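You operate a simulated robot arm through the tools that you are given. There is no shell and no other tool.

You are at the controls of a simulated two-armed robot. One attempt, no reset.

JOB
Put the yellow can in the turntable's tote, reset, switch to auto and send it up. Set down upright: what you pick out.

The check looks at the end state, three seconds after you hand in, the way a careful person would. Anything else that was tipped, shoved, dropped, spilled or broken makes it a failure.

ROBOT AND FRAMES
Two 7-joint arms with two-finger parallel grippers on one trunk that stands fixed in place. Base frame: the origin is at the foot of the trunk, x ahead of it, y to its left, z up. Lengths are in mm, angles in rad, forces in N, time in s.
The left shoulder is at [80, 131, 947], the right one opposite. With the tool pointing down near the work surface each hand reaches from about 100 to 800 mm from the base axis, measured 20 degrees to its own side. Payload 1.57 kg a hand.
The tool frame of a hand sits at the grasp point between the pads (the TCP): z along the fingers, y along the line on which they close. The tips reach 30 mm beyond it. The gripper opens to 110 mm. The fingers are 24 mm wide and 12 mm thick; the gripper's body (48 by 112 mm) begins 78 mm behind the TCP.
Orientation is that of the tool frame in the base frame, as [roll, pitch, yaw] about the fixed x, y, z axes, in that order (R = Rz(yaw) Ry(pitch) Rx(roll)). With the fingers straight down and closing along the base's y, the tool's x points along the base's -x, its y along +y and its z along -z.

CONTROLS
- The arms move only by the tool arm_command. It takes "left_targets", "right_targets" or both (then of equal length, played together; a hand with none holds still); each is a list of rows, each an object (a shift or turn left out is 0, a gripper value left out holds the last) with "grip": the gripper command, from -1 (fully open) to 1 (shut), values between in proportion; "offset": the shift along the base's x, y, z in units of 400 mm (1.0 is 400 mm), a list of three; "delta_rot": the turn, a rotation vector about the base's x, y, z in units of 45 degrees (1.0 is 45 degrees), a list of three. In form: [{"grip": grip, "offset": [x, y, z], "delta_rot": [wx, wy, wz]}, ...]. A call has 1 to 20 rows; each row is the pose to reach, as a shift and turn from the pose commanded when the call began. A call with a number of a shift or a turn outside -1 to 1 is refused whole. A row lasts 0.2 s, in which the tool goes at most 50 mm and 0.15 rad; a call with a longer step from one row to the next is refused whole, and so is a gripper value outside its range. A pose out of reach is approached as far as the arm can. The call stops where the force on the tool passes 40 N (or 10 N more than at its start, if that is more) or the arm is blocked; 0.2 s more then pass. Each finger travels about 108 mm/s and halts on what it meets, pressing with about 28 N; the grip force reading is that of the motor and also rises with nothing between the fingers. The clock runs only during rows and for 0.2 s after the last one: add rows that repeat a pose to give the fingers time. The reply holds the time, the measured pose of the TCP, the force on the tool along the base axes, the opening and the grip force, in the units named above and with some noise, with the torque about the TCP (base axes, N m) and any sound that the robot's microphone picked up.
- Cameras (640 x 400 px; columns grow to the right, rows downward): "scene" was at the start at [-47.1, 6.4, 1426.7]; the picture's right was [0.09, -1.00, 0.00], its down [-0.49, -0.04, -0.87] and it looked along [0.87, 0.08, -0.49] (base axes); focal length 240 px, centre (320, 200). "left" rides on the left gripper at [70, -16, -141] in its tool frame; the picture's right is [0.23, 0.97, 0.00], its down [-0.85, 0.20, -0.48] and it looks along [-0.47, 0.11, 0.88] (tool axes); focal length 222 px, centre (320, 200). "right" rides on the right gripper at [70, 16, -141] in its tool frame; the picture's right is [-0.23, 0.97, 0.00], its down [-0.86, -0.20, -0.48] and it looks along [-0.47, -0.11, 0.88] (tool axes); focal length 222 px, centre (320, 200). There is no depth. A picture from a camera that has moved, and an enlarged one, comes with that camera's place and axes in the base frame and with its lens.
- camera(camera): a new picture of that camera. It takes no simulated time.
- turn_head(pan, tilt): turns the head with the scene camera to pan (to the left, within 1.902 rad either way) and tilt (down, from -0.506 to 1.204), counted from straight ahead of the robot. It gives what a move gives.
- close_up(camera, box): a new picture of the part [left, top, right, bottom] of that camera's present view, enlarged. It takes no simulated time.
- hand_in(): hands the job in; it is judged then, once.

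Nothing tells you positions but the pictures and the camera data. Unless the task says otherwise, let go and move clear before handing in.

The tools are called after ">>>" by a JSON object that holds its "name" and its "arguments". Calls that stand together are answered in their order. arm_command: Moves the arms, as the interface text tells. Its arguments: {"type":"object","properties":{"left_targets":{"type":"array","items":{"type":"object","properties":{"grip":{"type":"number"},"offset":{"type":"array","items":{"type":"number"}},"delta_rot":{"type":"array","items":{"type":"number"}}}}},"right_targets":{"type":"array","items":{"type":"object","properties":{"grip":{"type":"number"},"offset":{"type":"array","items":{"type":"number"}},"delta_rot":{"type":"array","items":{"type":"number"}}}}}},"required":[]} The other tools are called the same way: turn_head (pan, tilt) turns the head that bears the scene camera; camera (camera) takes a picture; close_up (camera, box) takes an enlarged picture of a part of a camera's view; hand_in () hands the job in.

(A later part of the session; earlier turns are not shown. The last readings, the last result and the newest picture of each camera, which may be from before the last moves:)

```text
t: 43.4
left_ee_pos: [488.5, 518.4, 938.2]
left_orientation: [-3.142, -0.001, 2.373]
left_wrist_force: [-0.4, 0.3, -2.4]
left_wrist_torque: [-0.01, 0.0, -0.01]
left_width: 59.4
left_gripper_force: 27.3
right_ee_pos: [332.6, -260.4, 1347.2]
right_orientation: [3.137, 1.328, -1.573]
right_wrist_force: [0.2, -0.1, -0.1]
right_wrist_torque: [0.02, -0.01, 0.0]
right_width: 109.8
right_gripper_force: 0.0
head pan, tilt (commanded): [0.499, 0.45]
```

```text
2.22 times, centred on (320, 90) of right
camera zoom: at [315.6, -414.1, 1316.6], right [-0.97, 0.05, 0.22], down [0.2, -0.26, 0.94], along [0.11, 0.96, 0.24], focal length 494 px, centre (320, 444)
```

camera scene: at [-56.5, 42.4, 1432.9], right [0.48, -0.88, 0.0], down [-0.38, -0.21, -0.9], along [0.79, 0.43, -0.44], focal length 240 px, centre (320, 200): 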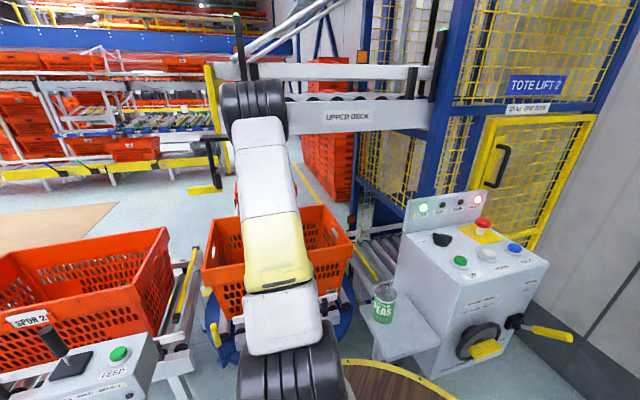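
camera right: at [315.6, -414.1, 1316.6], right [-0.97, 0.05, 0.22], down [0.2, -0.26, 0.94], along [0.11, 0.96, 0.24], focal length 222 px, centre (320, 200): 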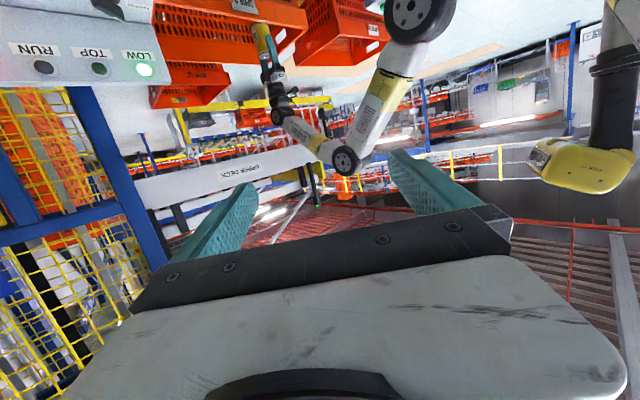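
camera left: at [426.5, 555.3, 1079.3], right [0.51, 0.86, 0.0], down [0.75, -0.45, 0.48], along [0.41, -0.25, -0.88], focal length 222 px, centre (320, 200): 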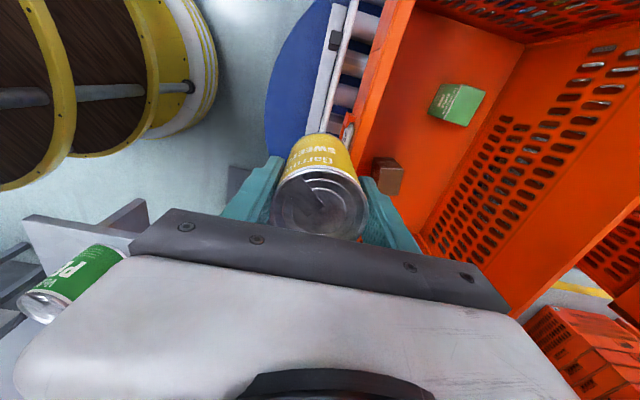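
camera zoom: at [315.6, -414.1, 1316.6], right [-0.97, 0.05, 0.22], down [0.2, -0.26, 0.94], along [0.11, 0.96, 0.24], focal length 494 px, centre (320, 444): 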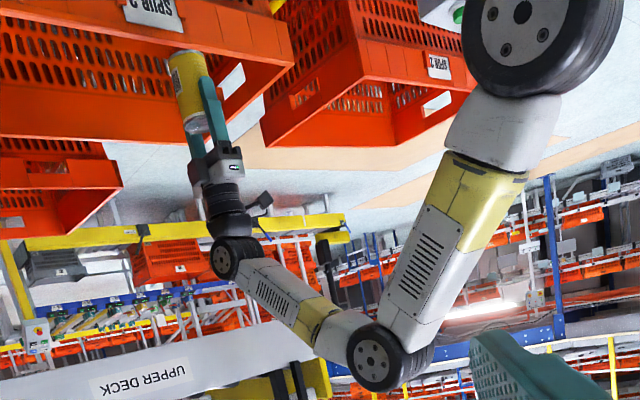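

Elbow is at about (290, 366, 1394) and the deck's lower edge at v≈677 mm (along the (1,1) direction), z≈1300. Going in at TCP height ≈912 leaves the forearm a couple of centimetres under the deck; I'll check the tote's interior once more first.

>>> {"name": "close_up", "arguments": {"camera": "left", "box": [320, 0, 640, 300]}}

>>> {"name": "close_up", "arguments": {"camera": "left", "box": [340, 70, 500, 230]}}

>>> {"name": "close_up", "arguments": {"camera": "right", "box": [140, 60, 380, 210]}}

```text
1.33 times, centred on (480, 150) of left
camera zoom: at [426.4, 555.1, 1079.5], right [0.51, 0.86, 0.0], down [0.75, -0.45, 0.48], along [0.41, -0.25, -0.88], focal length 296 px, centre (107, 267)
```

zoom: 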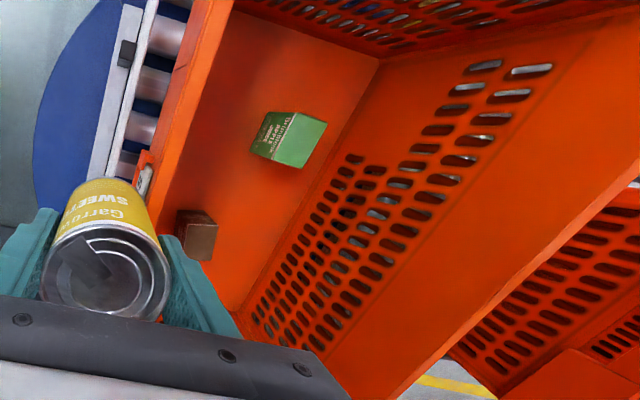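

```text
2.50 times, centred on (420, 150) of left
camera zoom: at [426.4, 555.1, 1079.5], right [0.51, 0.86, 0.0], down [0.75, -0.45, 0.48], along [0.41, -0.25, -0.88], focal length 555 px, centre (70, 325)
```

zoom: 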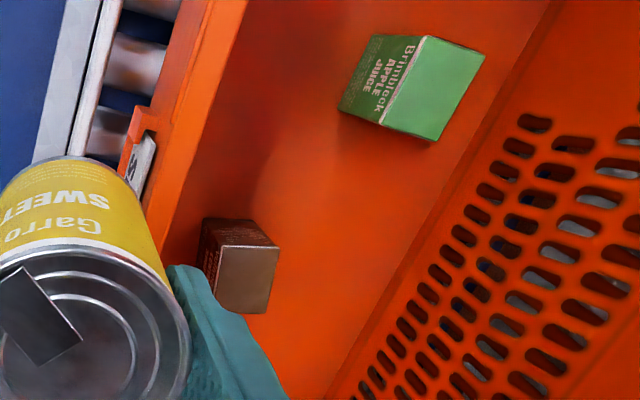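

```text
2.67 times, centred on (260, 135) of right
camera zoom: at [315.6, -414.1, 1316.6], right [-0.97, 0.05, 0.22], down [0.2, -0.26, 0.94], along [0.11, 0.96, 0.24], focal length 592 px, centre (480, 373)
```

zoom: 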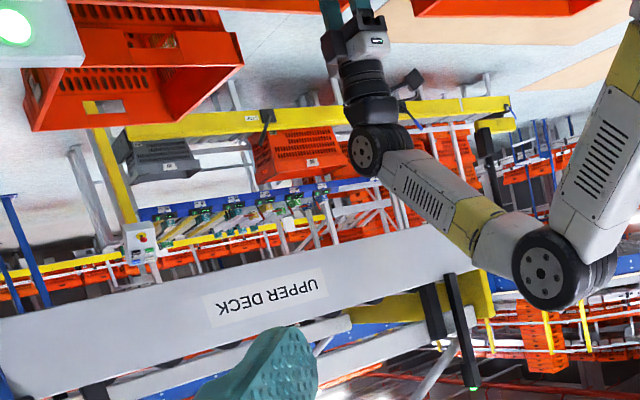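

>>> {"name": "close_up", "arguments": {"camera": "left", "box": [380, 140, 440, 210]}}

>>> {"name": "close_up", "arguments": {"camera": "left", "box": [420, 70, 500, 140]}}

```text
5.71 times, centred on (410, 175) of left
camera zoom: at [426.4, 555.1, 1079.5], right [0.51, 0.86, 0.0], down [0.75, -0.45, 0.48], along [0.41, -0.25, -0.88], focal length 1269 px, centre (-194, 343)
```

zoom: 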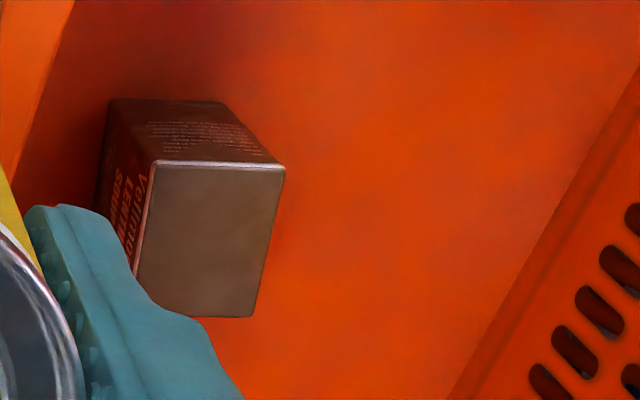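

```text
5.71 times, centred on (460, 105) of left
camera zoom: at [426.4, 555.1, 1079.5], right [0.51, 0.86, 0.0], down [0.75, -0.45, 0.48], along [0.41, -0.25, -0.88], focal length 1269 px, centre (-480, 743)
```

zoom: 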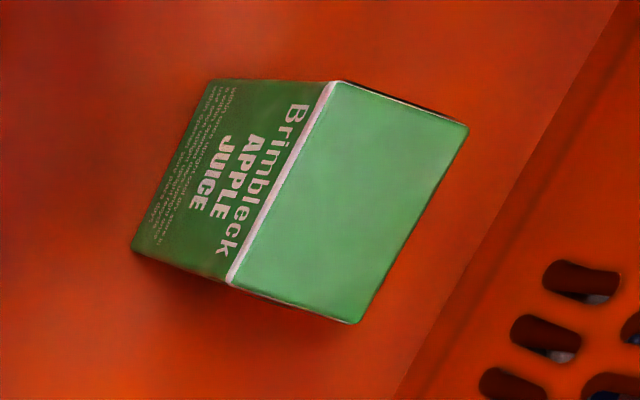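

>>> {"name": "arm_command", "arguments": {"left_targets": [{"offset": [0, 0, -0.03], "grip": 1.0}, {"offset": [0, 0, -0.065], "grip": 1.0}, {"offset": [0.04, 0.045, -0.065], "grip": 1.0}, {"offset": [0.08, 0.09, -0.065], "grip": 1.0}, {"offset": [0.12, 0.135, -0.065], "grip": 1.0}, {"offset": [0.12, 0.135, -0.065], "grip": 1.0}]}}

>>> {"name": "close_up", "arguments": {"camera": "right", "box": [140, 0, 440, 210]}}

>>> {"name": "camera", "arguments": {"camera": "left"}}

>>> {"name": "camera", "arguments": {"camera": "scene"}}

```text
t: 44.8
left_ee_pos: [537.3, 573.6, 911.2]
left_orientation: [-3.141, 0.0, 2.373]
left_wrist_force: [0.0, 0.7, -4.1]
left_wrist_torque: [0.03, -0.01, -0.02]
left_width: 59.7
left_gripper_force: 28.1
right_ee_pos: [331.5, -261.8, 1348.5]
right_orientation: [3.141, 1.327, -1.568]
right_wrist_force: [0.1, -0.3, 0.3]
right_wrist_torque: [-0.03, 0.0, 0.03]
right_width: 110.0
right_gripper_force: 0.2
head pan, tilt (commanded): [0.499, 0.45]
```

```text
1.90 times, centred on (290, 105) of right
camera zoom: at [315.6, -414.2, 1316.8], right [-0.97, 0.05, 0.22], down [0.2, -0.26, 0.95], along [0.11, 0.96, 0.24], focal length 423 px, centre (377, 381)
```

zoom: 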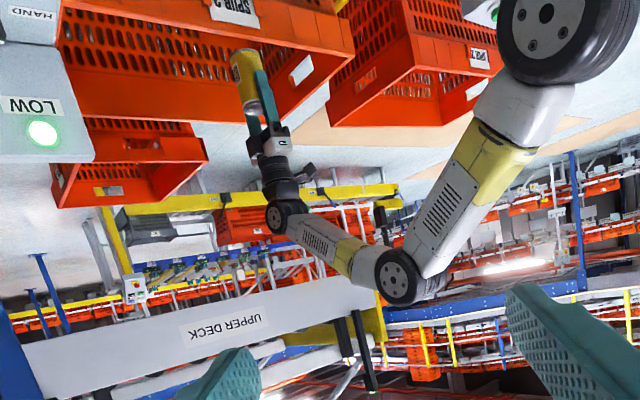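

```text
taken
camera left: at [474.9, 609.3, 1051.9], right [0.51, 0.86, 0.0], down [0.75, -0.45, 0.48], along [0.41, -0.25, -0.88], focal length 222 px, centre (320, 200)
```

left: 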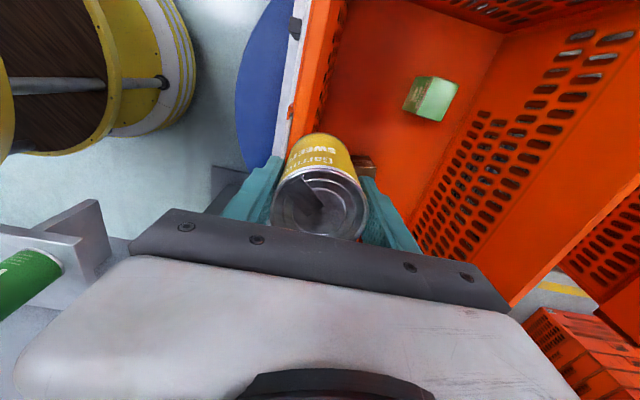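

```text
taken
camera scene: at [-56.5, 42.4, 1432.9], right [0.48, -0.88, 0.0], down [-0.38, -0.21, -0.9], along [0.79, 0.43, -0.44], focal length 240 px, centre (320, 200)
```

scene: 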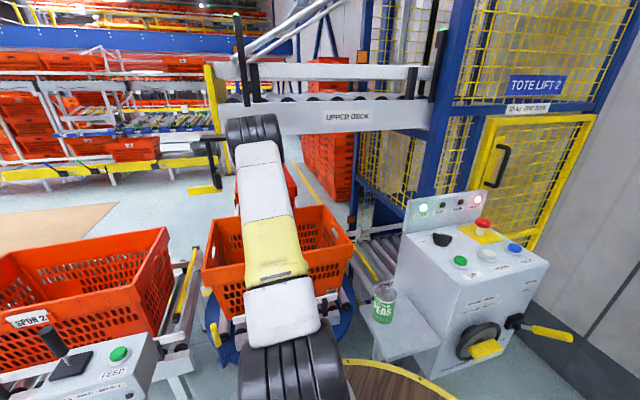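

>>> {"name": "arm_command", "arguments": {"left_targets": [{"offset": [0.04, 0.045, 0.0], "grip": 1.0}, {"offset": [0.075, 0.083, 0.0], "grip": 1.0}, {"offset": [0.075, 0.083, 0.0], "grip": 1.0}]}}

>>> {"name": "close_up", "arguments": {"camera": "right", "box": [140, 0, 440, 210]}}

>>> {"name": "camera", "arguments": {"camera": "left"}}

```text
t: 45.6
left_ee_pos: [567.7, 603.9, 911.3]
left_orientation: [-3.141, 0.0, 2.372]
left_wrist_force: [-0.4, -0.2, -2.3]
left_wrist_torque: [0.0, -0.01, 0.02]
left_width: 59.4
left_gripper_force: 28.2
right_ee_pos: [332.6, -259.6, 1349.4]
right_orientation: [-3.142, 1.327, -1.569]
right_wrist_force: [0.3, -0.1, -0.9]
right_wrist_torque: [0.01, -0.01, 0.01]
right_width: 109.9
right_gripper_force: 0.1
head pan, tilt (commanded): [0.499, 0.45]
```

```text
1.90 times, centred on (290, 105) of right
camera zoom: at [315.6, -414.2, 1316.8], right [-0.97, 0.05, 0.22], down [0.2, -0.26, 0.95], along [0.11, 0.96, 0.24], focal length 423 px, centre (377, 381)
```

zoom: 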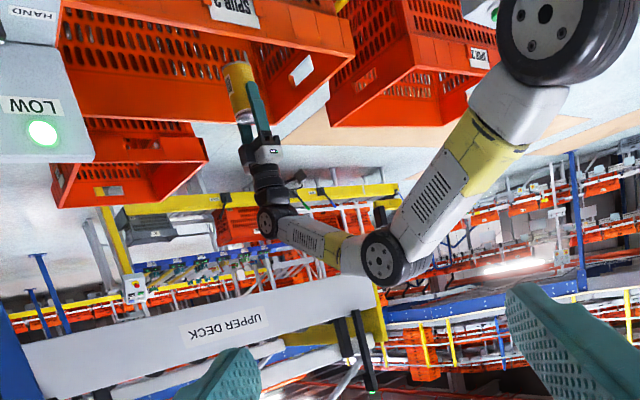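

```text
taken
camera left: at [505.2, 641.7, 1052.4], right [0.51, 0.86, 0.0], down [0.75, -0.45, 0.48], along [0.41, -0.25, -0.88], focal length 222 px, centre (320, 200)
```

left: 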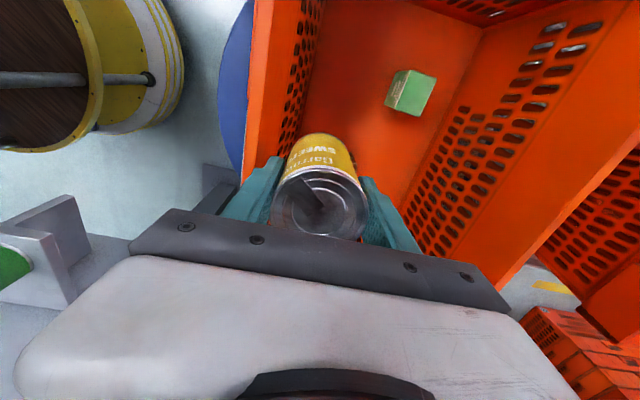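

>>> {"name": "arm_command", "arguments": {"left_targets": [{"offset": [0.018, 0.018, 0.0], "grip": 1.0}, {"offset": [0.018, 0.018, -0.08], "grip": 1.0}, {"offset": [0.018, 0.018, -0.17], "grip": 1.0}, {"offset": [0.018, 0.018, -0.26], "grip": 1.0}, {"offset": [0.018, 0.018, -0.35], "grip": 1.0}, {"offset": [0.018, 0.018, -0.35], "grip": 1.0}]}}

>>> {"name": "camera", "arguments": {"camera": "left"}}

>>> {"name": "close_up", "arguments": {"camera": "right", "box": [140, 0, 440, 210]}}

>>> {"name": "camera", "arguments": {"camera": "scene"}}

```text
t: 47.0
left_ee_pos: [574.9, 613.6, 774.4]
left_orientation: [3.14, 0.001, 2.373]
left_wrist_force: [-0.4, -0.6, -3.5]
left_wrist_torque: [0.01, 0.02, 0.0]
left_width: 59.3
left_gripper_force: 28.5
right_ee_pos: [333.3, -259.6, 1348.8]
right_orientation: [-3.141, 1.327, -1.57]
right_wrist_force: [0.7, 0.3, -0.2]
right_wrist_torque: [0.03, -0.01, 0.01]
right_width: 109.9
right_gripper_force: 0.1
head pan, tilt (commanded): [0.499, 0.45]
```

```text
taken
camera left: at [512.8, 649.6, 914.8], right [0.51, 0.86, 0.0], down [0.75, -0.45, 0.48], along [0.41, -0.25, -0.88], focal length 222 px, centre (320, 200)
```

left: 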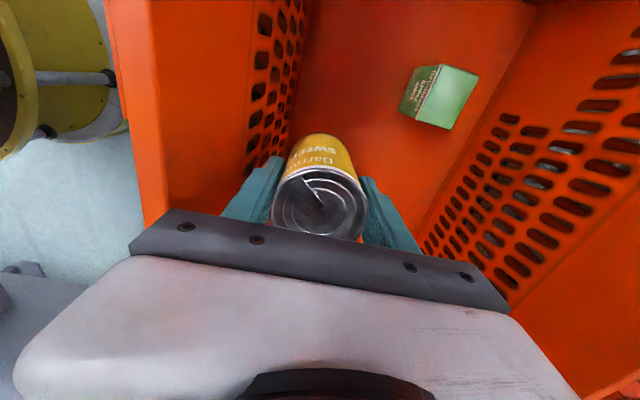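

```text
1.90 times, centred on (290, 105) of right
camera zoom: at [315.6, -414.2, 1316.8], right [-0.97, 0.05, 0.22], down [0.2, -0.26, 0.95], along [0.11, 0.96, 0.24], focal length 423 px, centre (377, 381)
```

zoom: 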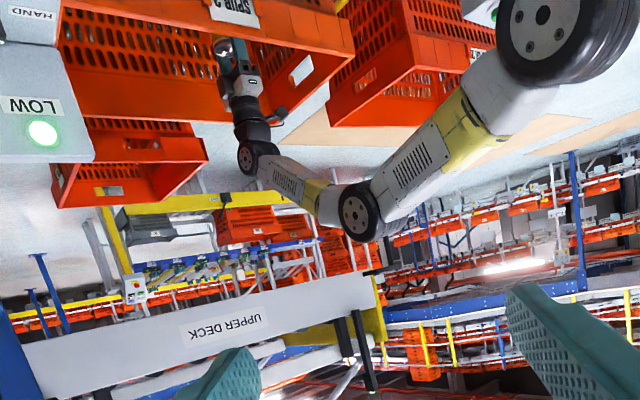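

```text
taken
camera scene: at [-56.5, 42.4, 1432.9], right [0.48, -0.88, 0.0], down [-0.38, -0.21, -0.9], along [0.79, 0.43, -0.44], focal length 240 px, centre (320, 200)
```

scene: 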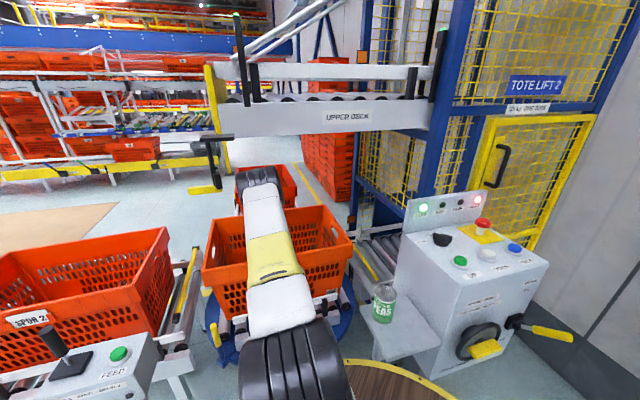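

>>> {"name": "arm_command", "arguments": {"left_targets": [{"offset": [0, 0, -0.08], "grip": 1.0}, {"offset": [0, 0, -0.16], "grip": 1.0}, {"offset": [0, 0, -0.24], "grip": 1.0}, {"offset": [0, 0, -0.31], "grip": 1.0}, {"offset": [0, 0, -0.31], "grip": 1.0}]}}

>>> {"name": "camera", "arguments": {"camera": "left"}}

>>> {"name": "close_up", "arguments": {"camera": "right", "box": [140, 0, 440, 210]}}

```text
t: 48.2
left_ee_pos: [574.6, 613.5, 647.4]
left_orientation: [-3.141, 0.001, 2.371]
left_wrist_force: [0.3, -0.8, -2.8]
left_wrist_torque: [0.02, -0.02, 0.0]
left_width: 59.3
left_gripper_force: 28.2
right_ee_pos: [333.0, -259.9, 1348.8]
right_orientation: [-3.141, 1.327, -1.569]
right_wrist_force: [0.1, -0.3, 0.3]
right_wrist_torque: [0.0, -0.03, -0.02]
right_width: 109.5
right_gripper_force: 0.1
head pan, tilt (commanded): [0.499, 0.45]
```

```text
taken
camera left: at [511.2, 649.0, 789.1], right [0.51, 0.86, 0.0], down [0.75, -0.45, 0.48], along [0.41, -0.25, -0.88], focal length 222 px, centre (320, 200)
```

left: 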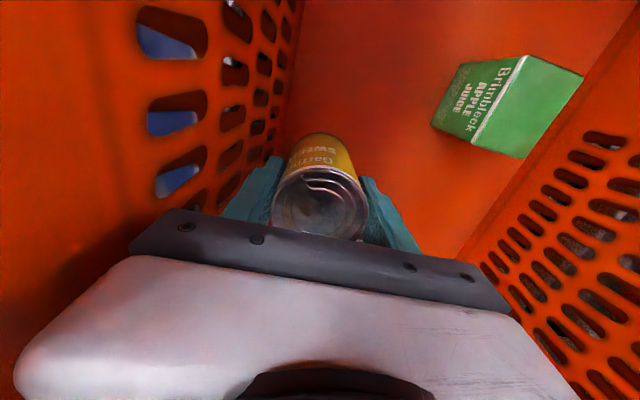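

```text
1.90 times, centred on (290, 105) of right
camera zoom: at [315.6, -414.2, 1316.8], right [-0.97, 0.05, 0.22], down [0.2, -0.26, 0.95], along [0.11, 0.96, 0.24], focal length 423 px, centre (377, 381)
```

zoom: 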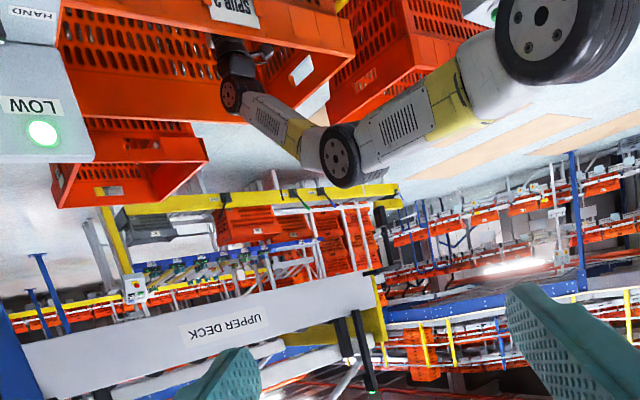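

>>> {"name": "arm_command", "arguments": {"left_targets": [{"offset": [0, 0, -0.015], "grip": 1.0}, {"offset": [0, 0, -0.03], "grip": 1.0}, {"offset": [0, 0, -0.045], "grip": 1.0}, {"offset": [0, 0, -0.06], "grip": 1.0}]}}

>>> {"name": "camera", "arguments": {"camera": "left"}}

```text
t: 49.2
left_ee_pos: [575.3, 612.2, 622.6]
left_orientation: [3.141, 0.0, 2.372]
left_wrist_force: [0.1, -1.0, -3.6]
left_wrist_torque: [0.01, 0.01, -0.02]
left_width: 59.5
left_gripper_force: 28.1
right_ee_pos: [332.5, -260.0, 1348.5]
right_orientation: [-3.141, 1.326, -1.569]
right_wrist_force: [0.0, -1.0, -0.4]
right_wrist_torque: [0.0, -0.03, 0.03]
right_width: 110.3
right_gripper_force: 0.0
head pan, tilt (commanded): [0.499, 0.45]
```

```text
taken
camera left: at [511.7, 649.2, 765.2], right [0.51, 0.86, 0.0], down [0.75, -0.45, 0.48], along [0.41, -0.25, -0.88], focal length 222 px, centre (320, 200)
```

left: 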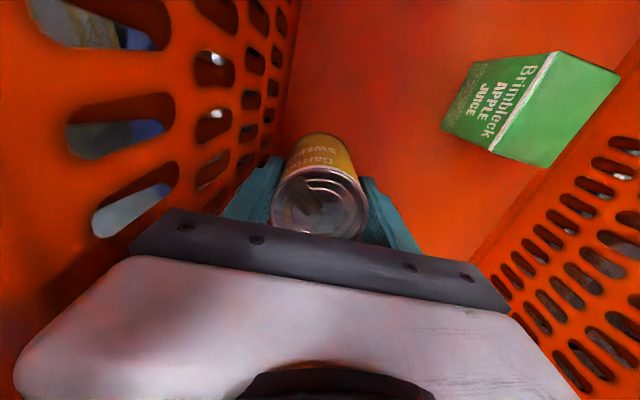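

>>> {"name": "arm_command", "arguments": {"left_targets": [{"offset": [0, 0, -0.01], "grip": 1.0}, {"offset": [0, 0, -0.02], "grip": 1.0}, {"offset": [0, 0, -0.03], "grip": 1.0}]}}

```text
t: 50.0
left_ee_pos: [575.1, 612.5, 610.5]
left_orientation: [-3.14, 0.001, 2.372]
left_wrist_force: [-0.5, 0.7, -2.8]
left_wrist_torque: [-0.02, -0.02, 0.01]
left_width: 59.5
left_gripper_force: 27.3
right_ee_pos: [332.1, -260.4, 1348.9]
right_orientation: [3.141, 1.325, -1.57]
right_wrist_force: [-0.1, -0.2, 0.3]
right_wrist_torque: [0.0, -0.02, 0.01]
right_width: 110.0
right_gripper_force: 0.0
head pan, tilt (commanded): [0.499, 0.45]
```

Still only the can's own weight on the wrist, so the floor isn't reached yet (can base ≈ 540). I'll continue down in 3 mm steps.

>>> {"name": "arm_command", "arguments": {"left_targets": [{"offset": [0, 0, -0.0075], "grip": 1.0}, {"offset": [0, 0, -0.015], "grip": 1.0}, {"offset": [0, 0, -0.0225], "grip": 1.0}]}}

>>> {"name": "close_up", "arguments": {"camera": "left", "box": [200, 80, 460, 260]}}

```text
t: 50.8
left_ee_pos: [575.7, 612.2, 601.2]
left_orientation: [3.141, -0.001, 2.372]
left_wrist_force: [-0.2, -1.1, -3.5]
left_wrist_torque: [0.01, 0.04, 0.02]
left_width: 59.4
left_gripper_force: 28.4
right_ee_pos: [332.9, -259.9, 1348.8]
right_orientation: [-3.141, 1.327, -1.572]
right_wrist_force: [1.2, 0.0, 0.8]
right_wrist_torque: [0.0, 0.0, 0.01]
right_width: 109.8
right_gripper_force: 0.1
head pan, tilt (commanded): [0.499, 0.45]
```

```text
2.22 times, centred on (330, 170) of left
camera zoom: at [512.1, 648.9, 743.1], right [0.51, 0.86, 0.0], down [0.75, -0.45, 0.48], along [0.41, -0.25, -0.88], focal length 494 px, centre (298, 267)
```

zoom: 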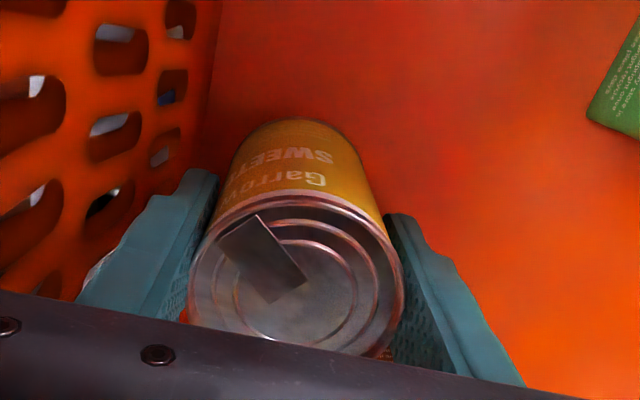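

>>> {"name": "arm_command", "arguments": {"left_targets": [{"offset": [0, 0, -0.005], "grip": 1.0}, {"offset": [0, 0, -0.01], "grip": 1.0}, {"offset": [0, 0, -0.015], "grip": 1.0}]}}

```text
t: 51.6
left_ee_pos: [575.8, 613.0, 596.2]
left_orientation: [3.141, 0.0, 2.373]
left_wrist_force: [-0.2, -0.2, -3.1]
left_wrist_torque: [0.02, -0.01, 0.01]
left_width: 59.6
left_gripper_force: 28.4
right_ee_pos: [333.5, -259.6, 1349.8]
right_orientation: [-3.141, 1.328, -1.572]
right_wrist_force: [0.0, 0.4, 0.2]
right_wrist_torque: [-0.02, 0.0, -0.01]
right_width: 109.8
right_gripper_force: 0.1
head pan, tilt (commanded): [0.499, 0.45]
```

>>> {"name": "arm_command", "arguments": {"left_targets": [{"offset": [0, 0, -0.005], "grip": 1.0}, {"offset": [0, 0, -0.01], "grip": 1.0}, {"offset": [0, 0, -0.015], "grip": 1.0}]}}

>>> {"name": "close_up", "arguments": {"camera": "left", "box": [200, 80, 460, 260]}}

```text
t: 52.4
left_ee_pos: [575.0, 611.5, 589.1]
left_orientation: [3.141, 0.0, 2.374]
left_wrist_force: [0.3, 0.4, -2.5]
left_wrist_torque: [0.0, 0.04, -0.01]
left_width: 59.3
left_gripper_force: 28.4
right_ee_pos: [332.3, -259.9, 1349.8]
right_orientation: [3.14, 1.326, -1.57]
right_wrist_force: [0.2, -0.3, 0.2]
right_wrist_torque: [0.03, -0.01, 0.0]
right_width: 109.9
right_gripper_force: 0.0
head pan, tilt (commanded): [0.499, 0.45]
```

```text
2.22 times, centred on (330, 170) of left
camera zoom: at [512.3, 648.6, 730.9], right [0.51, 0.86, 0.0], down [0.75, -0.45, 0.48], along [0.41, -0.25, -0.88], focal length 494 px, centre (298, 267)
```

zoom: 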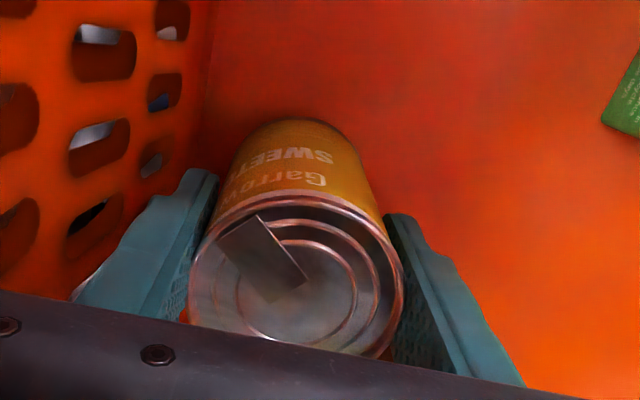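

>>> {"name": "arm_command", "arguments": {"left_targets": [{"offset": [0, 0, -0.005], "grip": 1.0}, {"offset": [0, 0, -0.01], "grip": 1.0}, {"offset": [0, 0, -0.015], "grip": 1.0}]}}

```text
t: 53.2
left_ee_pos: [574.9, 612.7, 583.1]
left_orientation: [-3.141, 0.001, 2.374]
left_wrist_force: [0.0, -0.3, -2.9]
left_wrist_torque: [0.01, 0.01, -0.01]
left_width: 59.6
left_gripper_force: 28.1
right_ee_pos: [332.1, -260.1, 1348.7]
right_orientation: [3.141, 1.326, -1.57]
right_wrist_force: [-0.1, 0.0, 0.4]
right_wrist_torque: [0.0, 0.01, -0.01]
right_width: 109.8
right_gripper_force: 0.1
head pan, tilt (commanded): [0.499, 0.45]
```

>>> {"name": "arm_command", "arguments": {"left_targets": [{"offset": [0, 0, -0.005], "grip": 1.0}, {"offset": [0, 0, -0.01], "grip": 1.0}, {"offset": [0, 0, -0.015], "grip": 1.0}]}}

>>> {"name": "camera", "arguments": {"camera": "left"}}

>>> {"name": "close_up", "arguments": {"camera": "right", "box": [200, 0, 340, 100]}}

```text
t: 54.0
left_ee_pos: [575.2, 612.3, 576.8]
left_orientation: [-3.141, 0.0, 2.371]
left_wrist_force: [-0.3, 0.6, -3.3]
left_wrist_torque: [0.01, -0.01, 0.01]
left_width: 59.3
left_gripper_force: 28.3
right_ee_pos: [333.1, -260.5, 1349.4]
right_orientation: [-3.141, 1.327, -1.572]
right_wrist_force: [0.2, 0.4, -0.1]
right_wrist_torque: [0.01, 0.04, 0.0]
right_width: 110.1
right_gripper_force: 0.0
head pan, tilt (commanded): [0.499, 0.45]
```

```text
taken
camera left: at [511.8, 649.0, 719.0], right [0.51, 0.86, 0.0], down [0.75, -0.45, 0.48], along [0.41, -0.25, -0.88], focal length 222 px, centre (320, 200)
```

left: 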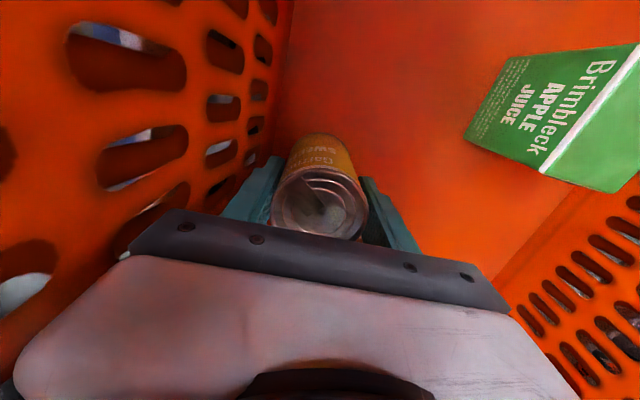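

```text
4.00 times, centred on (270, 50) of right
camera zoom: at [315.7, -414.2, 1316.8], right [-0.97, 0.05, 0.22], down [0.2, -0.26, 0.95], along [0.11, 0.96, 0.24], focal length 888 px, centre (520, 800)
```

zoom: 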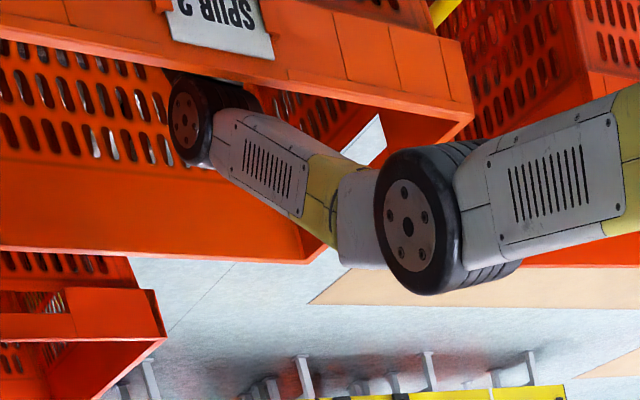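

>>> {"name": "close_up", "arguments": {"camera": "left", "box": [250, 90, 400, 200]}}

>>> {"name": "close_up", "arguments": {"camera": "left", "box": [180, 0, 640, 290]}}

```text
3.64 times, centred on (325, 145) of left
camera zoom: at [511.8, 649.0, 719.0], right [0.51, 0.86, 0.0], down [0.75, -0.45, 0.48], along [0.41, -0.25, -0.88], focal length 808 px, centre (302, 400)
```

zoom: 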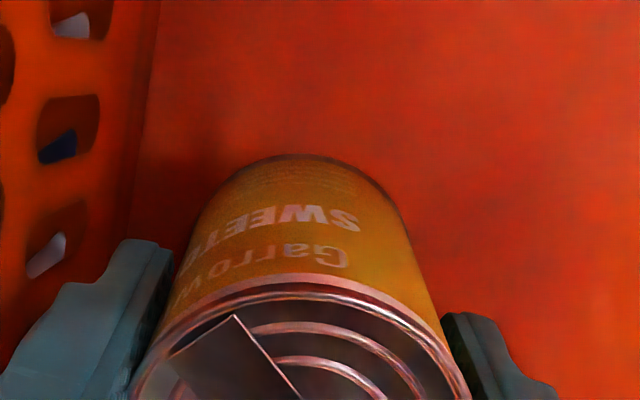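

```text
1.38 times, centred on (410, 145) of left
camera zoom: at [511.8, 649.0, 719.0], right [0.51, 0.86, 0.0], down [0.75, -0.45, 0.48], along [0.41, -0.25, -0.88], focal length 306 px, centre (196, 276)
```

zoom: 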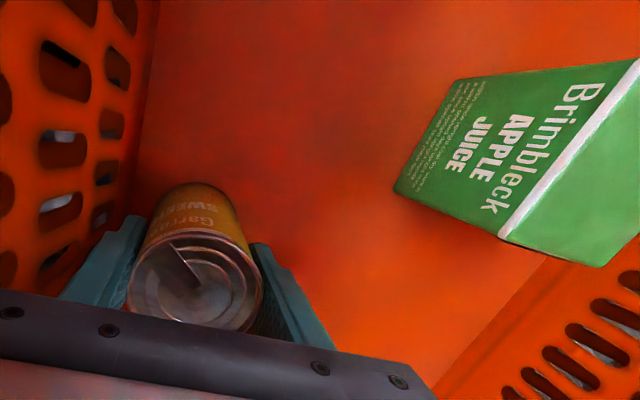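

>>> {"name": "arm_command", "arguments": {"left_targets": [{"offset": [0.008, 0.008, 0], "grip": 1.0}, {"offset": [0.015, 0.015, 0.0], "grip": 1.0}, {"offset": [0.015, 0.015, -0.005], "grip": 1.0}, {"offset": [0.015, 0.015, -0.01], "grip": 1.0}, {"offset": [0.015, 0.015, -0.01], "grip": 1.0}]}}

```text
t: 55.2
left_ee_pos: [581.5, 618.6, 576.5]
left_orientation: [3.139, 0.001, 2.373]
left_wrist_force: [-5.8, -4.4, 26.8]
left_wrist_torque: [-0.59, 0.49, 0.1]
left_width: 59.5
left_gripper_force: 27.9
right_ee_pos: [331.2, -261.2, 1349.1]
right_orientation: [-3.139, 1.326, -1.567]
right_wrist_force: [-0.1, 0.6, 0.1]
right_wrist_torque: [-0.01, -0.04, 0.02]
right_width: 109.7
right_gripper_force: 0.1
head pan, tilt (commanded): [0.499, 0.45]
```

Contact: the wrist now reads the floor pushing up about 30 N with the can base down. I'll relax the command upward slightly so the can rests without load.

>>> {"name": "arm_command", "arguments": {"left_targets": [{"offset": [0, 0, 0.006], "grip": 1.0}, {"offset": [0, 0, 0.006], "grip": 1.0}]}}

>>> {"name": "close_up", "arguments": {"camera": "left", "box": [180, 0, 640, 290]}}

>>> {"name": "close_up", "arguments": {"camera": "right", "box": [200, 0, 340, 100]}}

```text
t: 55.8
left_ee_pos: [580.3, 618.6, 577.2]
left_orientation: [3.137, 0.001, 2.373]
left_wrist_force: [0.8, 5.0, 11.3]
left_wrist_torque: [0.06, -0.16, 0.06]
left_width: 59.7
left_gripper_force: 27.8
right_ee_pos: [332.1, -260.0, 1348.3]
right_orientation: [3.141, 1.327, -1.57]
right_wrist_force: [0.7, -0.5, 0.9]
right_wrist_torque: [0.02, 0.0, 0.01]
right_width: 110.2
right_gripper_force: 0.1
head pan, tilt (commanded): [0.499, 0.45]
```

```text
1.38 times, centred on (410, 145) of left
camera zoom: at [518.3, 655.1, 718.1], right [0.51, 0.86, 0.0], down [0.75, -0.45, 0.48], along [0.41, -0.24, -0.88], focal length 306 px, centre (196, 276)
```

zoom: 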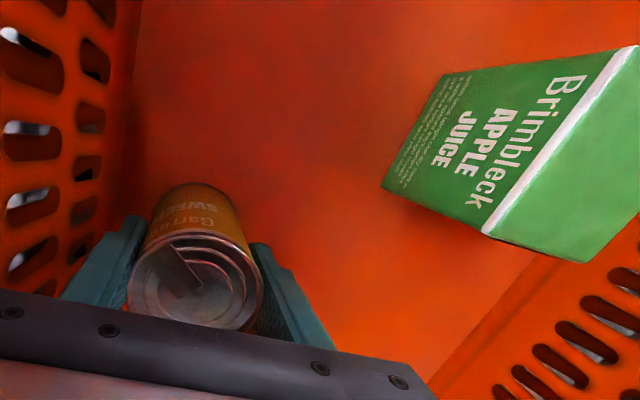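

```text
4.00 times, centred on (270, 50) of right
camera zoom: at [315.4, -414.4, 1316.8], right [-0.97, 0.05, 0.22], down [0.2, -0.26, 0.95], along [0.11, 0.96, 0.24], focal length 888 px, centre (520, 800)
```

zoom: 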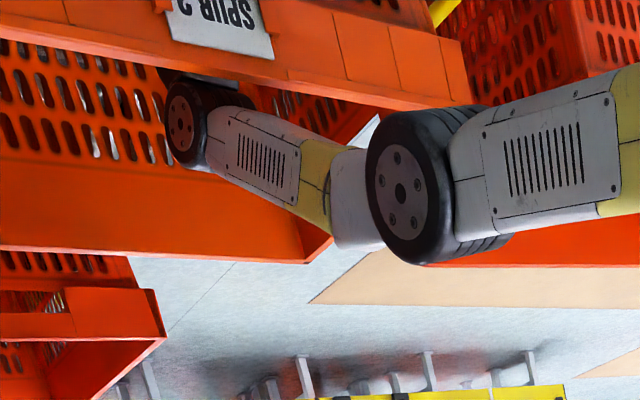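

>>> {"name": "arm_command", "arguments": {"left_targets": [{"offset": [0, 0, 0.004], "grip": 1.0}, {"offset": [0, 0, 0.004], "grip": 1.0}]}}

>>> {"name": "close_up", "arguments": {"camera": "left", "box": [200, 60, 460, 260]}}

>>> {"name": "camera", "arguments": {"camera": "scene"}}

```text
t: 56.4
left_ee_pos: [581.9, 617.4, 577.0]
left_orientation: [-3.139, -0.002, 2.371]
left_wrist_force: [0.1, 0.3, 0.5]
left_wrist_torque: [0.13, -0.1, 0.04]
left_width: 59.5
left_gripper_force: 28.3
right_ee_pos: [332.6, -259.6, 1349.2]
right_orientation: [3.141, 1.326, -1.57]
right_wrist_force: [-0.3, 0.6, -0.2]
right_wrist_torque: [0.0, 0.02, -0.01]
right_width: 109.9
right_gripper_force: 0.0
head pan, tilt (commanded): [0.499, 0.45]
```

```text
2.00 times, centred on (330, 160) of left
camera zoom: at [518.3, 654.0, 718.2], right [0.51, 0.86, 0.0], down [0.75, -0.45, 0.48], along [0.41, -0.25, -0.88], focal length 444 px, centre (300, 280)
```

zoom: 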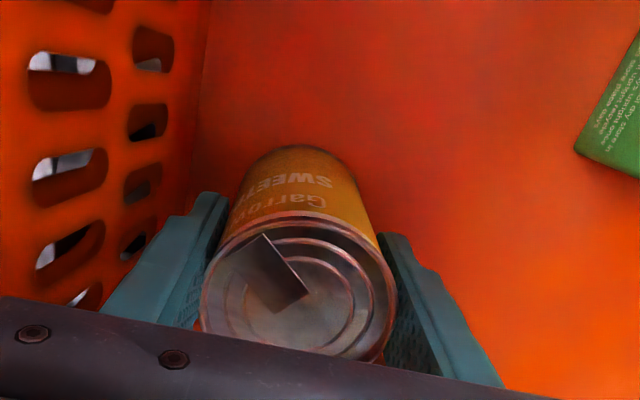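

```text
taken
camera scene: at [-56.5, 42.4, 1432.9], right [0.48, -0.88, 0.0], down [-0.38, -0.21, -0.9], along [0.79, 0.43, -0.44], focal length 240 px, centre (320, 200)
```

scene: 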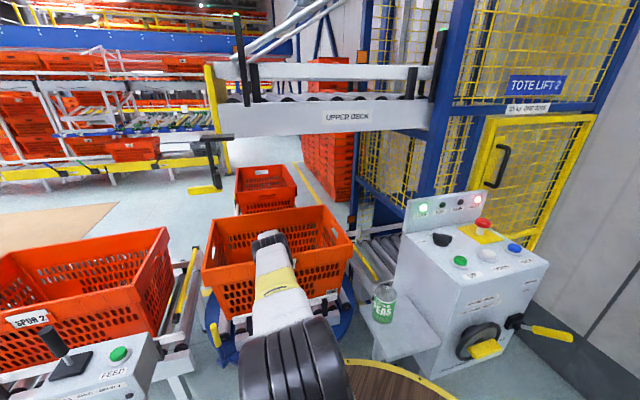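

>>> {"name": "arm_command", "arguments": {"left_targets": [{"grip": -0.3}, {"grip": -0.42}, {"grip": -0.42}, {"grip": -0.42}]}}

>>> {"name": "close_up", "arguments": {"camera": "left", "box": [200, 60, 460, 260]}}

```text
t: 57.4
left_ee_pos: [581.6, 617.7, 578.1]
left_orientation: [3.141, -0.001, 2.372]
left_wrist_force: [1.1, 0.1, 0.1]
left_wrist_torque: [0.03, 0.0, -0.01]
left_width: 78.2
left_gripper_force: 0.1
right_ee_pos: [333.0, -259.9, 1348.5]
right_orientation: [-3.14, 1.328, -1.569]
right_wrist_force: [0.5, -1.0, -0.2]
right_wrist_torque: [0.01, 0.02, 0.01]
right_width: 109.8
right_gripper_force: 0.1
head pan, tilt (commanded): [0.499, 0.45]
```

```text
2.00 times, centred on (330, 160) of left
camera zoom: at [518.5, 654.7, 719.3], right [0.51, 0.86, 0.0], down [0.75, -0.45, 0.48], along [0.41, -0.25, -0.88], focal length 444 px, centre (300, 280)
```

zoom: 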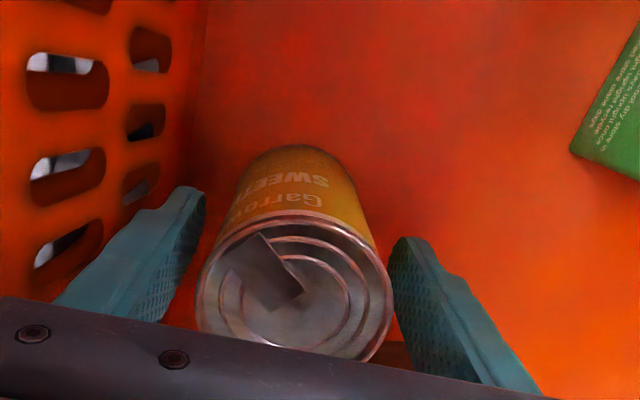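

The can stands upright on the tote floor with both fingers clear. I'll lift the hand straight up, then retreat the way I came.

>>> {"name": "arm_command", "arguments": {"left_targets": [{"offset": [0, 0, 0.05], "grip": -0.42}, {"offset": [0, 0, 0.12], "grip": -0.42}, {"offset": [0, 0, 0.22], "grip": -0.42}, {"offset": [0, 0, 0.33], "grip": -0.42}, {"offset": [0, 0, 0.44], "grip": -0.42}, {"offset": [0, 0, 0.55], "grip": -0.42}, {"offset": [0, 0, 0.66], "grip": -0.42}, {"offset": [0, 0, 0.76], "grip": -0.42}, {"offset": [0, 0, 0.76], "grip": -0.42}]}}

>>> {"name": "camera", "arguments": {"camera": "left"}}

>>> {"name": "close_up", "arguments": {"camera": "right", "box": [140, 0, 440, 210]}}

```text
t: 59.4
left_ee_pos: [578.7, 617.3, 882.4]
left_orientation: [3.141, 0.0, 2.372]
left_wrist_force: [0.3, -1.2, -0.1]
left_wrist_torque: [0.0, 0.02, -0.03]
left_width: 78.2
left_gripper_force: 0.2
right_ee_pos: [333.2, -260.6, 1348.5]
right_orientation: [3.141, 1.327, -1.569]
right_wrist_force: [0.0, 0.3, 0.2]
right_wrist_torque: [-0.02, 0.05, -0.01]
right_width: 110.4
right_gripper_force: 0.0
head pan, tilt (commanded): [0.499, 0.45]
```

```text
taken
camera left: at [516.1, 653.9, 1023.5], right [0.51, 0.86, 0.0], down [0.75, -0.45, 0.48], along [0.41, -0.25, -0.88], focal length 222 px, centre (320, 200)
```

left: 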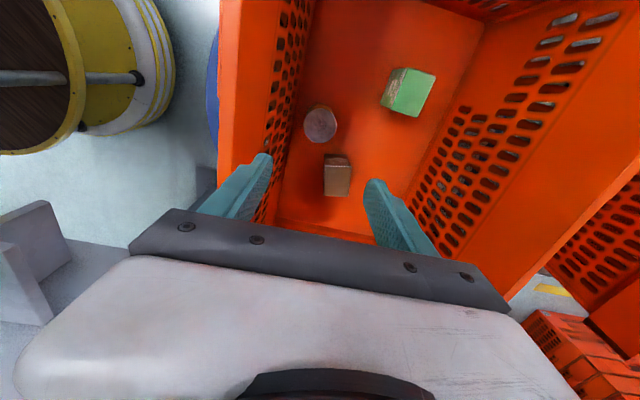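

```text
1.90 times, centred on (290, 105) of right
camera zoom: at [315.6, -414.3, 1316.8], right [-0.97, 0.05, 0.22], down [0.2, -0.26, 0.95], along [0.11, 0.96, 0.24], focal length 423 px, centre (377, 381)
```

zoom: 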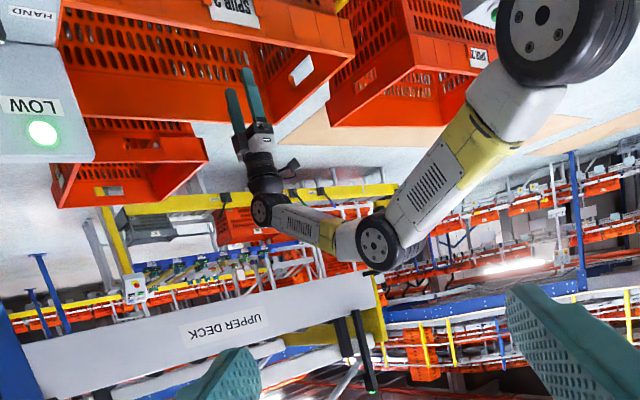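

>>> {"name": "arm_command", "arguments": {"left_targets": [{"offset": [-0.06, -0.07, 0.01]}, {"offset": [-0.14, -0.15, 0.01]}, {"offset": [-0.22, -0.23, 0.01]}, {"offset": [-0.3, -0.31, 0.01]}, {"offset": [-0.38, -0.39, 0.01]}, {"offset": [-0.46, -0.47, 0.03]}, {"offset": [-0.54, -0.55, 0.06]}, {"offset": [-0.6, -0.63, 0.1]}, {"offset": [-0.6, -0.63, 0.1]}]}}

>>> {"name": "camera", "arguments": {"camera": "scene"}}

>>> {"name": "close_up", "arguments": {"camera": "right", "box": [140, 0, 440, 210]}}

```text
t: 61.4
left_ee_pos: [341.3, 364.4, 923.3]
left_orientation: [3.141, -0.001, 2.372]
left_wrist_force: [0.0, 0.5, -0.7]
left_wrist_torque: [-0.02, -0.01, 0.01]
left_width: 78.1
left_gripper_force: 0.1
right_ee_pos: [333.2, -259.8, 1349.5]
right_orientation: [3.141, 1.325, -1.568]
right_wrist_force: [0.3, -0.6, -0.7]
right_wrist_torque: [0.04, 0.03, 0.04]
right_width: 110.3
right_gripper_force: 0.1
head pan, tilt (commanded): [0.499, 0.45]
```

```text
taken
camera scene: at [-56.6, 42.3, 1432.9], right [0.48, -0.88, 0.0], down [-0.38, -0.21, -0.9], along [0.79, 0.43, -0.44], focal length 240 px, centre (320, 200)
```

scene: 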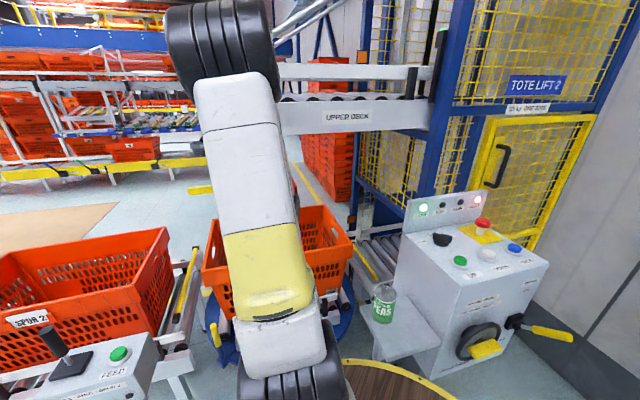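

```text
1.90 times, centred on (290, 105) of right
camera zoom: at [315.5, -414.3, 1316.8], right [-0.97, 0.05, 0.22], down [0.2, -0.26, 0.95], along [0.11, 0.96, 0.24], focal length 423 px, centre (377, 381)
```

zoom: 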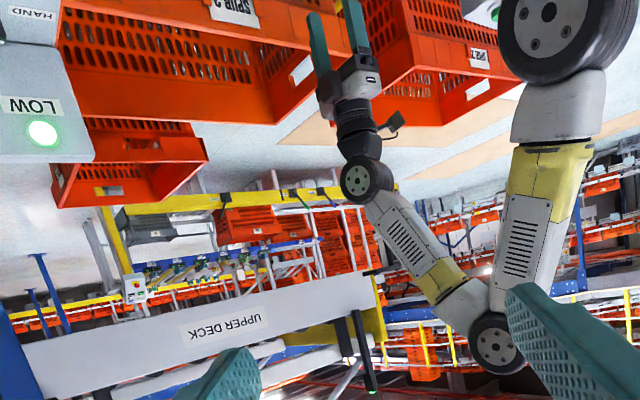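

The can stands in the tote and the left hand is out. Before running the lift I want a clear look at the deck's end and that lever with the yellow handle.

>>> {"name": "close_up", "arguments": {"camera": "right", "box": [290, 70, 380, 210]}}

>>> {"name": "turn_head", "arguments": {"pan": 0.9, "tilt": 0.3}}

>>> {"name": "camera", "arguments": {"camera": "scene"}}

```text
2.86 times, centred on (335, 140) of right
camera zoom: at [315.5, -414.3, 1316.8], right [-0.97, 0.05, 0.22], down [0.2, -0.26, 0.95], along [0.11, 0.96, 0.24], focal length 635 px, centre (277, 371)
```

zoom: 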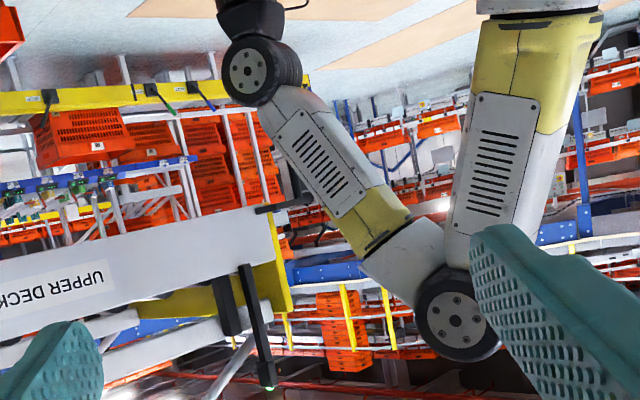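

```text
t: 62.2
left_ee_pos: [342.5, 365.1, 923.4]
left_orientation: [3.142, 0.001, 2.372]
left_wrist_force: [0.6, 0.4, 0.0]
left_wrist_torque: [0.01, 0.0, 0.0]
left_width: 78.1
left_gripper_force: 0.0
right_ee_pos: [333.7, -259.2, 1348.6]
right_orientation: [3.141, 1.327, -1.569]
right_wrist_force: [0.1, 0.7, -0.6]
right_wrist_torque: [-0.02, 0.02, 0.01]
right_width: 110.1
right_gripper_force: 0.0
head pan, tilt (commanded): [0.901, 0.3]
```

```text
taken
camera scene: at [-79.3, 71.4, 1446.8], right [0.78, -0.62, 0.0], down [-0.18, -0.23, -0.96], along [0.59, 0.75, -0.3], focal length 240 px, centre (320, 200)
```

scene: 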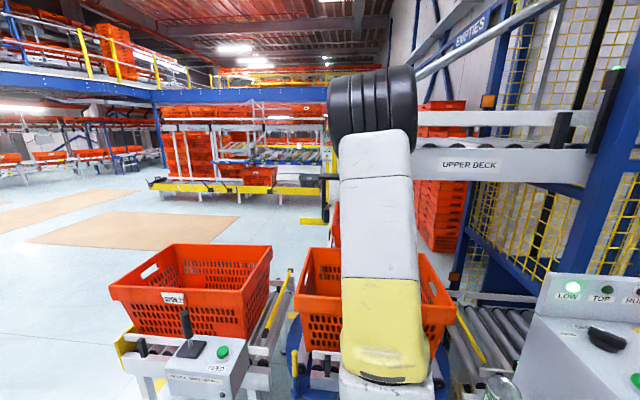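

The upper deck's end is closed by a yellow end plate, so it looks fine. Next I bring the right hand back upright above the console (RESET ≈ (690,-177), UP ≈ (559,-44), selector ≈ (641,11) pointing at OFF, AUTO clockwise of it).

>>> {"name": "arm_command", "arguments": {"right_targets": [{"offset": [0.05, 0.0, 0.0], "delta_rot": [-0.15, 0, 0]}, {"offset": [0.1, 0.02, 0.0], "delta_rot": [-0.3, 0, 0]}, {"offset": [0.15, 0.04, 0.0], "delta_rot": [-0.45, 0, 0]}, {"offset": [0.2, 0.06, 0.0], "delta_rot": [-0.6, 0, 0]}, {"offset": [0.25, 0.08, 0.0], "delta_rot": [-0.75, 0, 0]}, {"offset": [0.3, 0.1, 0.0], "delta_rot": [-0.9, 0, 0]}, {"offset": [0.3, 0.1, 0.0], "delta_rot": [-1.0, 0, 0]}]}}

>>> {"name": "arm_command", "arguments": {"right_targets": [{"delta_rot": [-0.15, 0, 0]}, {"delta_rot": [-0.3, 0, 0]}, {"delta_rot": [-0.45, 0, 0]}, {"delta_rot": [-0.6, 0, 0]}, {"delta_rot": [-0.69, 0, 0]}, {"delta_rot": [-0.69, 0, 0]}]}}

>>> {"name": "arm_command", "arguments": {"right_targets": [{"offset": [0.06, 0.0, 0.0], "delta_rot": [0, 0, -0.15]}, {"offset": [0.12, 0.0, 0.0], "delta_rot": [0, 0, -0.3]}, {"offset": [0.18, 0.0, 0.0], "delta_rot": [0, 0, -0.45]}, {"offset": [0.24, 0.0, 0.0], "delta_rot": [0, 0, -0.6]}, {"offset": [0.3, 0.0, -0.05], "delta_rot": [0, 0, -0.75]}, {"offset": [0.36, 0.0, -0.1], "delta_rot": [0, 0, -0.9]}, {"offset": [0.42, 0.0, -0.15], "delta_rot": [0, 0, -1.0]}, {"offset": [0.42, 0.0, -0.15], "delta_rot": [0, 0, -1.0]}]}}

>>> {"name": "camera", "arguments": {"camera": "right"}}

>>> {"name": "turn_head", "arguments": {"pan": 0.1, "tilt": 0.6}}

>>> {"name": "camera", "arguments": {"camera": "scene"}}

```text
t: 63.8
left_ee_pos: [341.8, 366.1, 922.9]
left_orientation: [-3.141, 0.0, 2.371]
left_wrist_force: [0.2, 0.6, -0.9]
left_wrist_torque: [-0.01, 0.04, 0.0]
left_width: 78.0
left_gripper_force: 0.0
right_ee_pos: [451.7, -219.9, 1348.9]
right_orientation: [-3.14, 0.541, -1.571]
right_wrist_force: [-0.9, -0.6, 0.1]
right_wrist_torque: [0.04, 0.04, 0.02]
right_width: 109.8
right_gripper_force: 0.1
head pan, tilt (commanded): [0.901, 0.3]
```

```text
t: 65.2
left_ee_pos: [342.1, 366.0, 922.2]
left_orientation: [3.14, -0.001, 2.371]
left_wrist_force: [0.0, 0.4, -0.1]
left_wrist_torque: [-0.03, 0.02, 0.0]
left_width: 78.4
left_gripper_force: 0.0
right_ee_pos: [453.4, -220.2, 1347.8]
right_orientation: [3.14, -0.002, -1.57]
right_wrist_force: [0.4, -0.3, -0.1]
right_wrist_torque: [0.0, 0.03, -0.02]
right_width: 110.0
right_gripper_force: 0.1
head pan, tilt (commanded): [0.901, 0.3]
```

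```text
t: 67.0
left_ee_pos: [342.5, 366.2, 923.1]
left_orientation: [-3.141, 0.0, 2.371]
left_wrist_force: [0.9, 0.3, 0.4]
left_wrist_torque: [0.02, 0.01, -0.02]
left_width: 78.1
left_gripper_force: 0.1
right_ee_pos: [563.4, -253.4, 1271.5]
right_orientation: [3.141, 0.0, -2.356]
right_wrist_force: [0.0, -0.8, -0.2]
right_wrist_torque: [-0.02, -0.01, 0.02]
right_width: 109.9
right_gripper_force: 0.0
right hand out of reach, approached as far as the arm can: row 3, 4, 5, 6, 7, 8
head pan, tilt (commanded): [0.901, 0.3]
```

```text
taken
camera right: at [502.1, -291.4, 1413.7], right [-0.53, 0.85, 0.0], down [0.75, 0.46, 0.48], along [0.41, 0.25, -0.88], focal length 222 px, centre (320, 200)
```

right: 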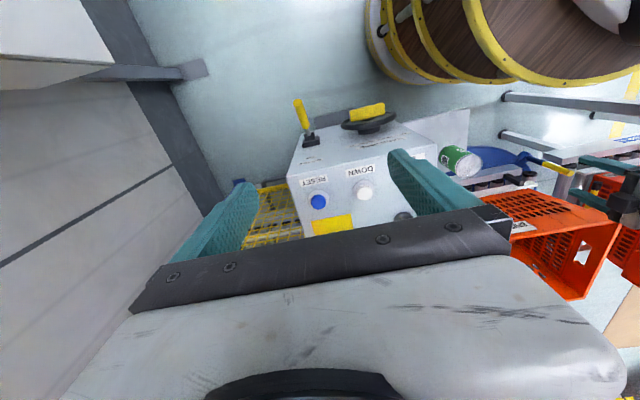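

```text
t: 68.2
left_ee_pos: [342.9, 364.9, 923.6]
left_orientation: [3.141, -0.001, 2.372]
left_wrist_force: [-0.8, 1.5, 0.3]
left_wrist_torque: [-0.01, 0.04, 0.04]
left_width: 78.1
left_gripper_force: 0.1
right_ee_pos: [564.7, -254.0, 1271.4]
right_orientation: [3.141, 0.0, -2.357]
right_wrist_force: [0.7, 0.2, -0.4]
right_wrist_torque: [-0.02, -0.04, -0.02]
right_width: 109.8
right_gripper_force: 0.1
head pan, tilt (commanded): [0.099, 0.6]
```

```text
taken
camera scene: at [-49.3, 7.1, 1419.4], right [0.1, -0.99, 0.0], down [-0.56, -0.06, -0.83], along [0.82, 0.08, -0.56], focal length 240 px, centre (320, 200)
```

scene: 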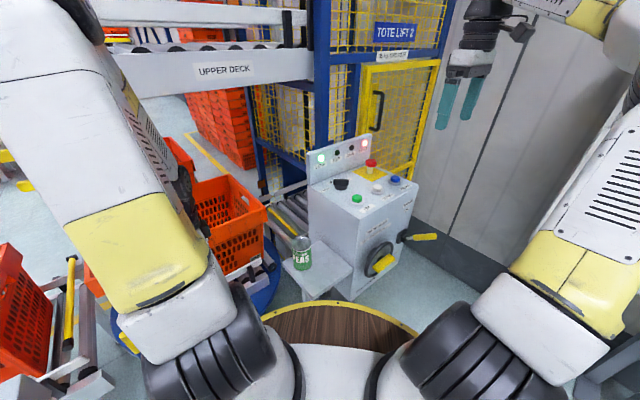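

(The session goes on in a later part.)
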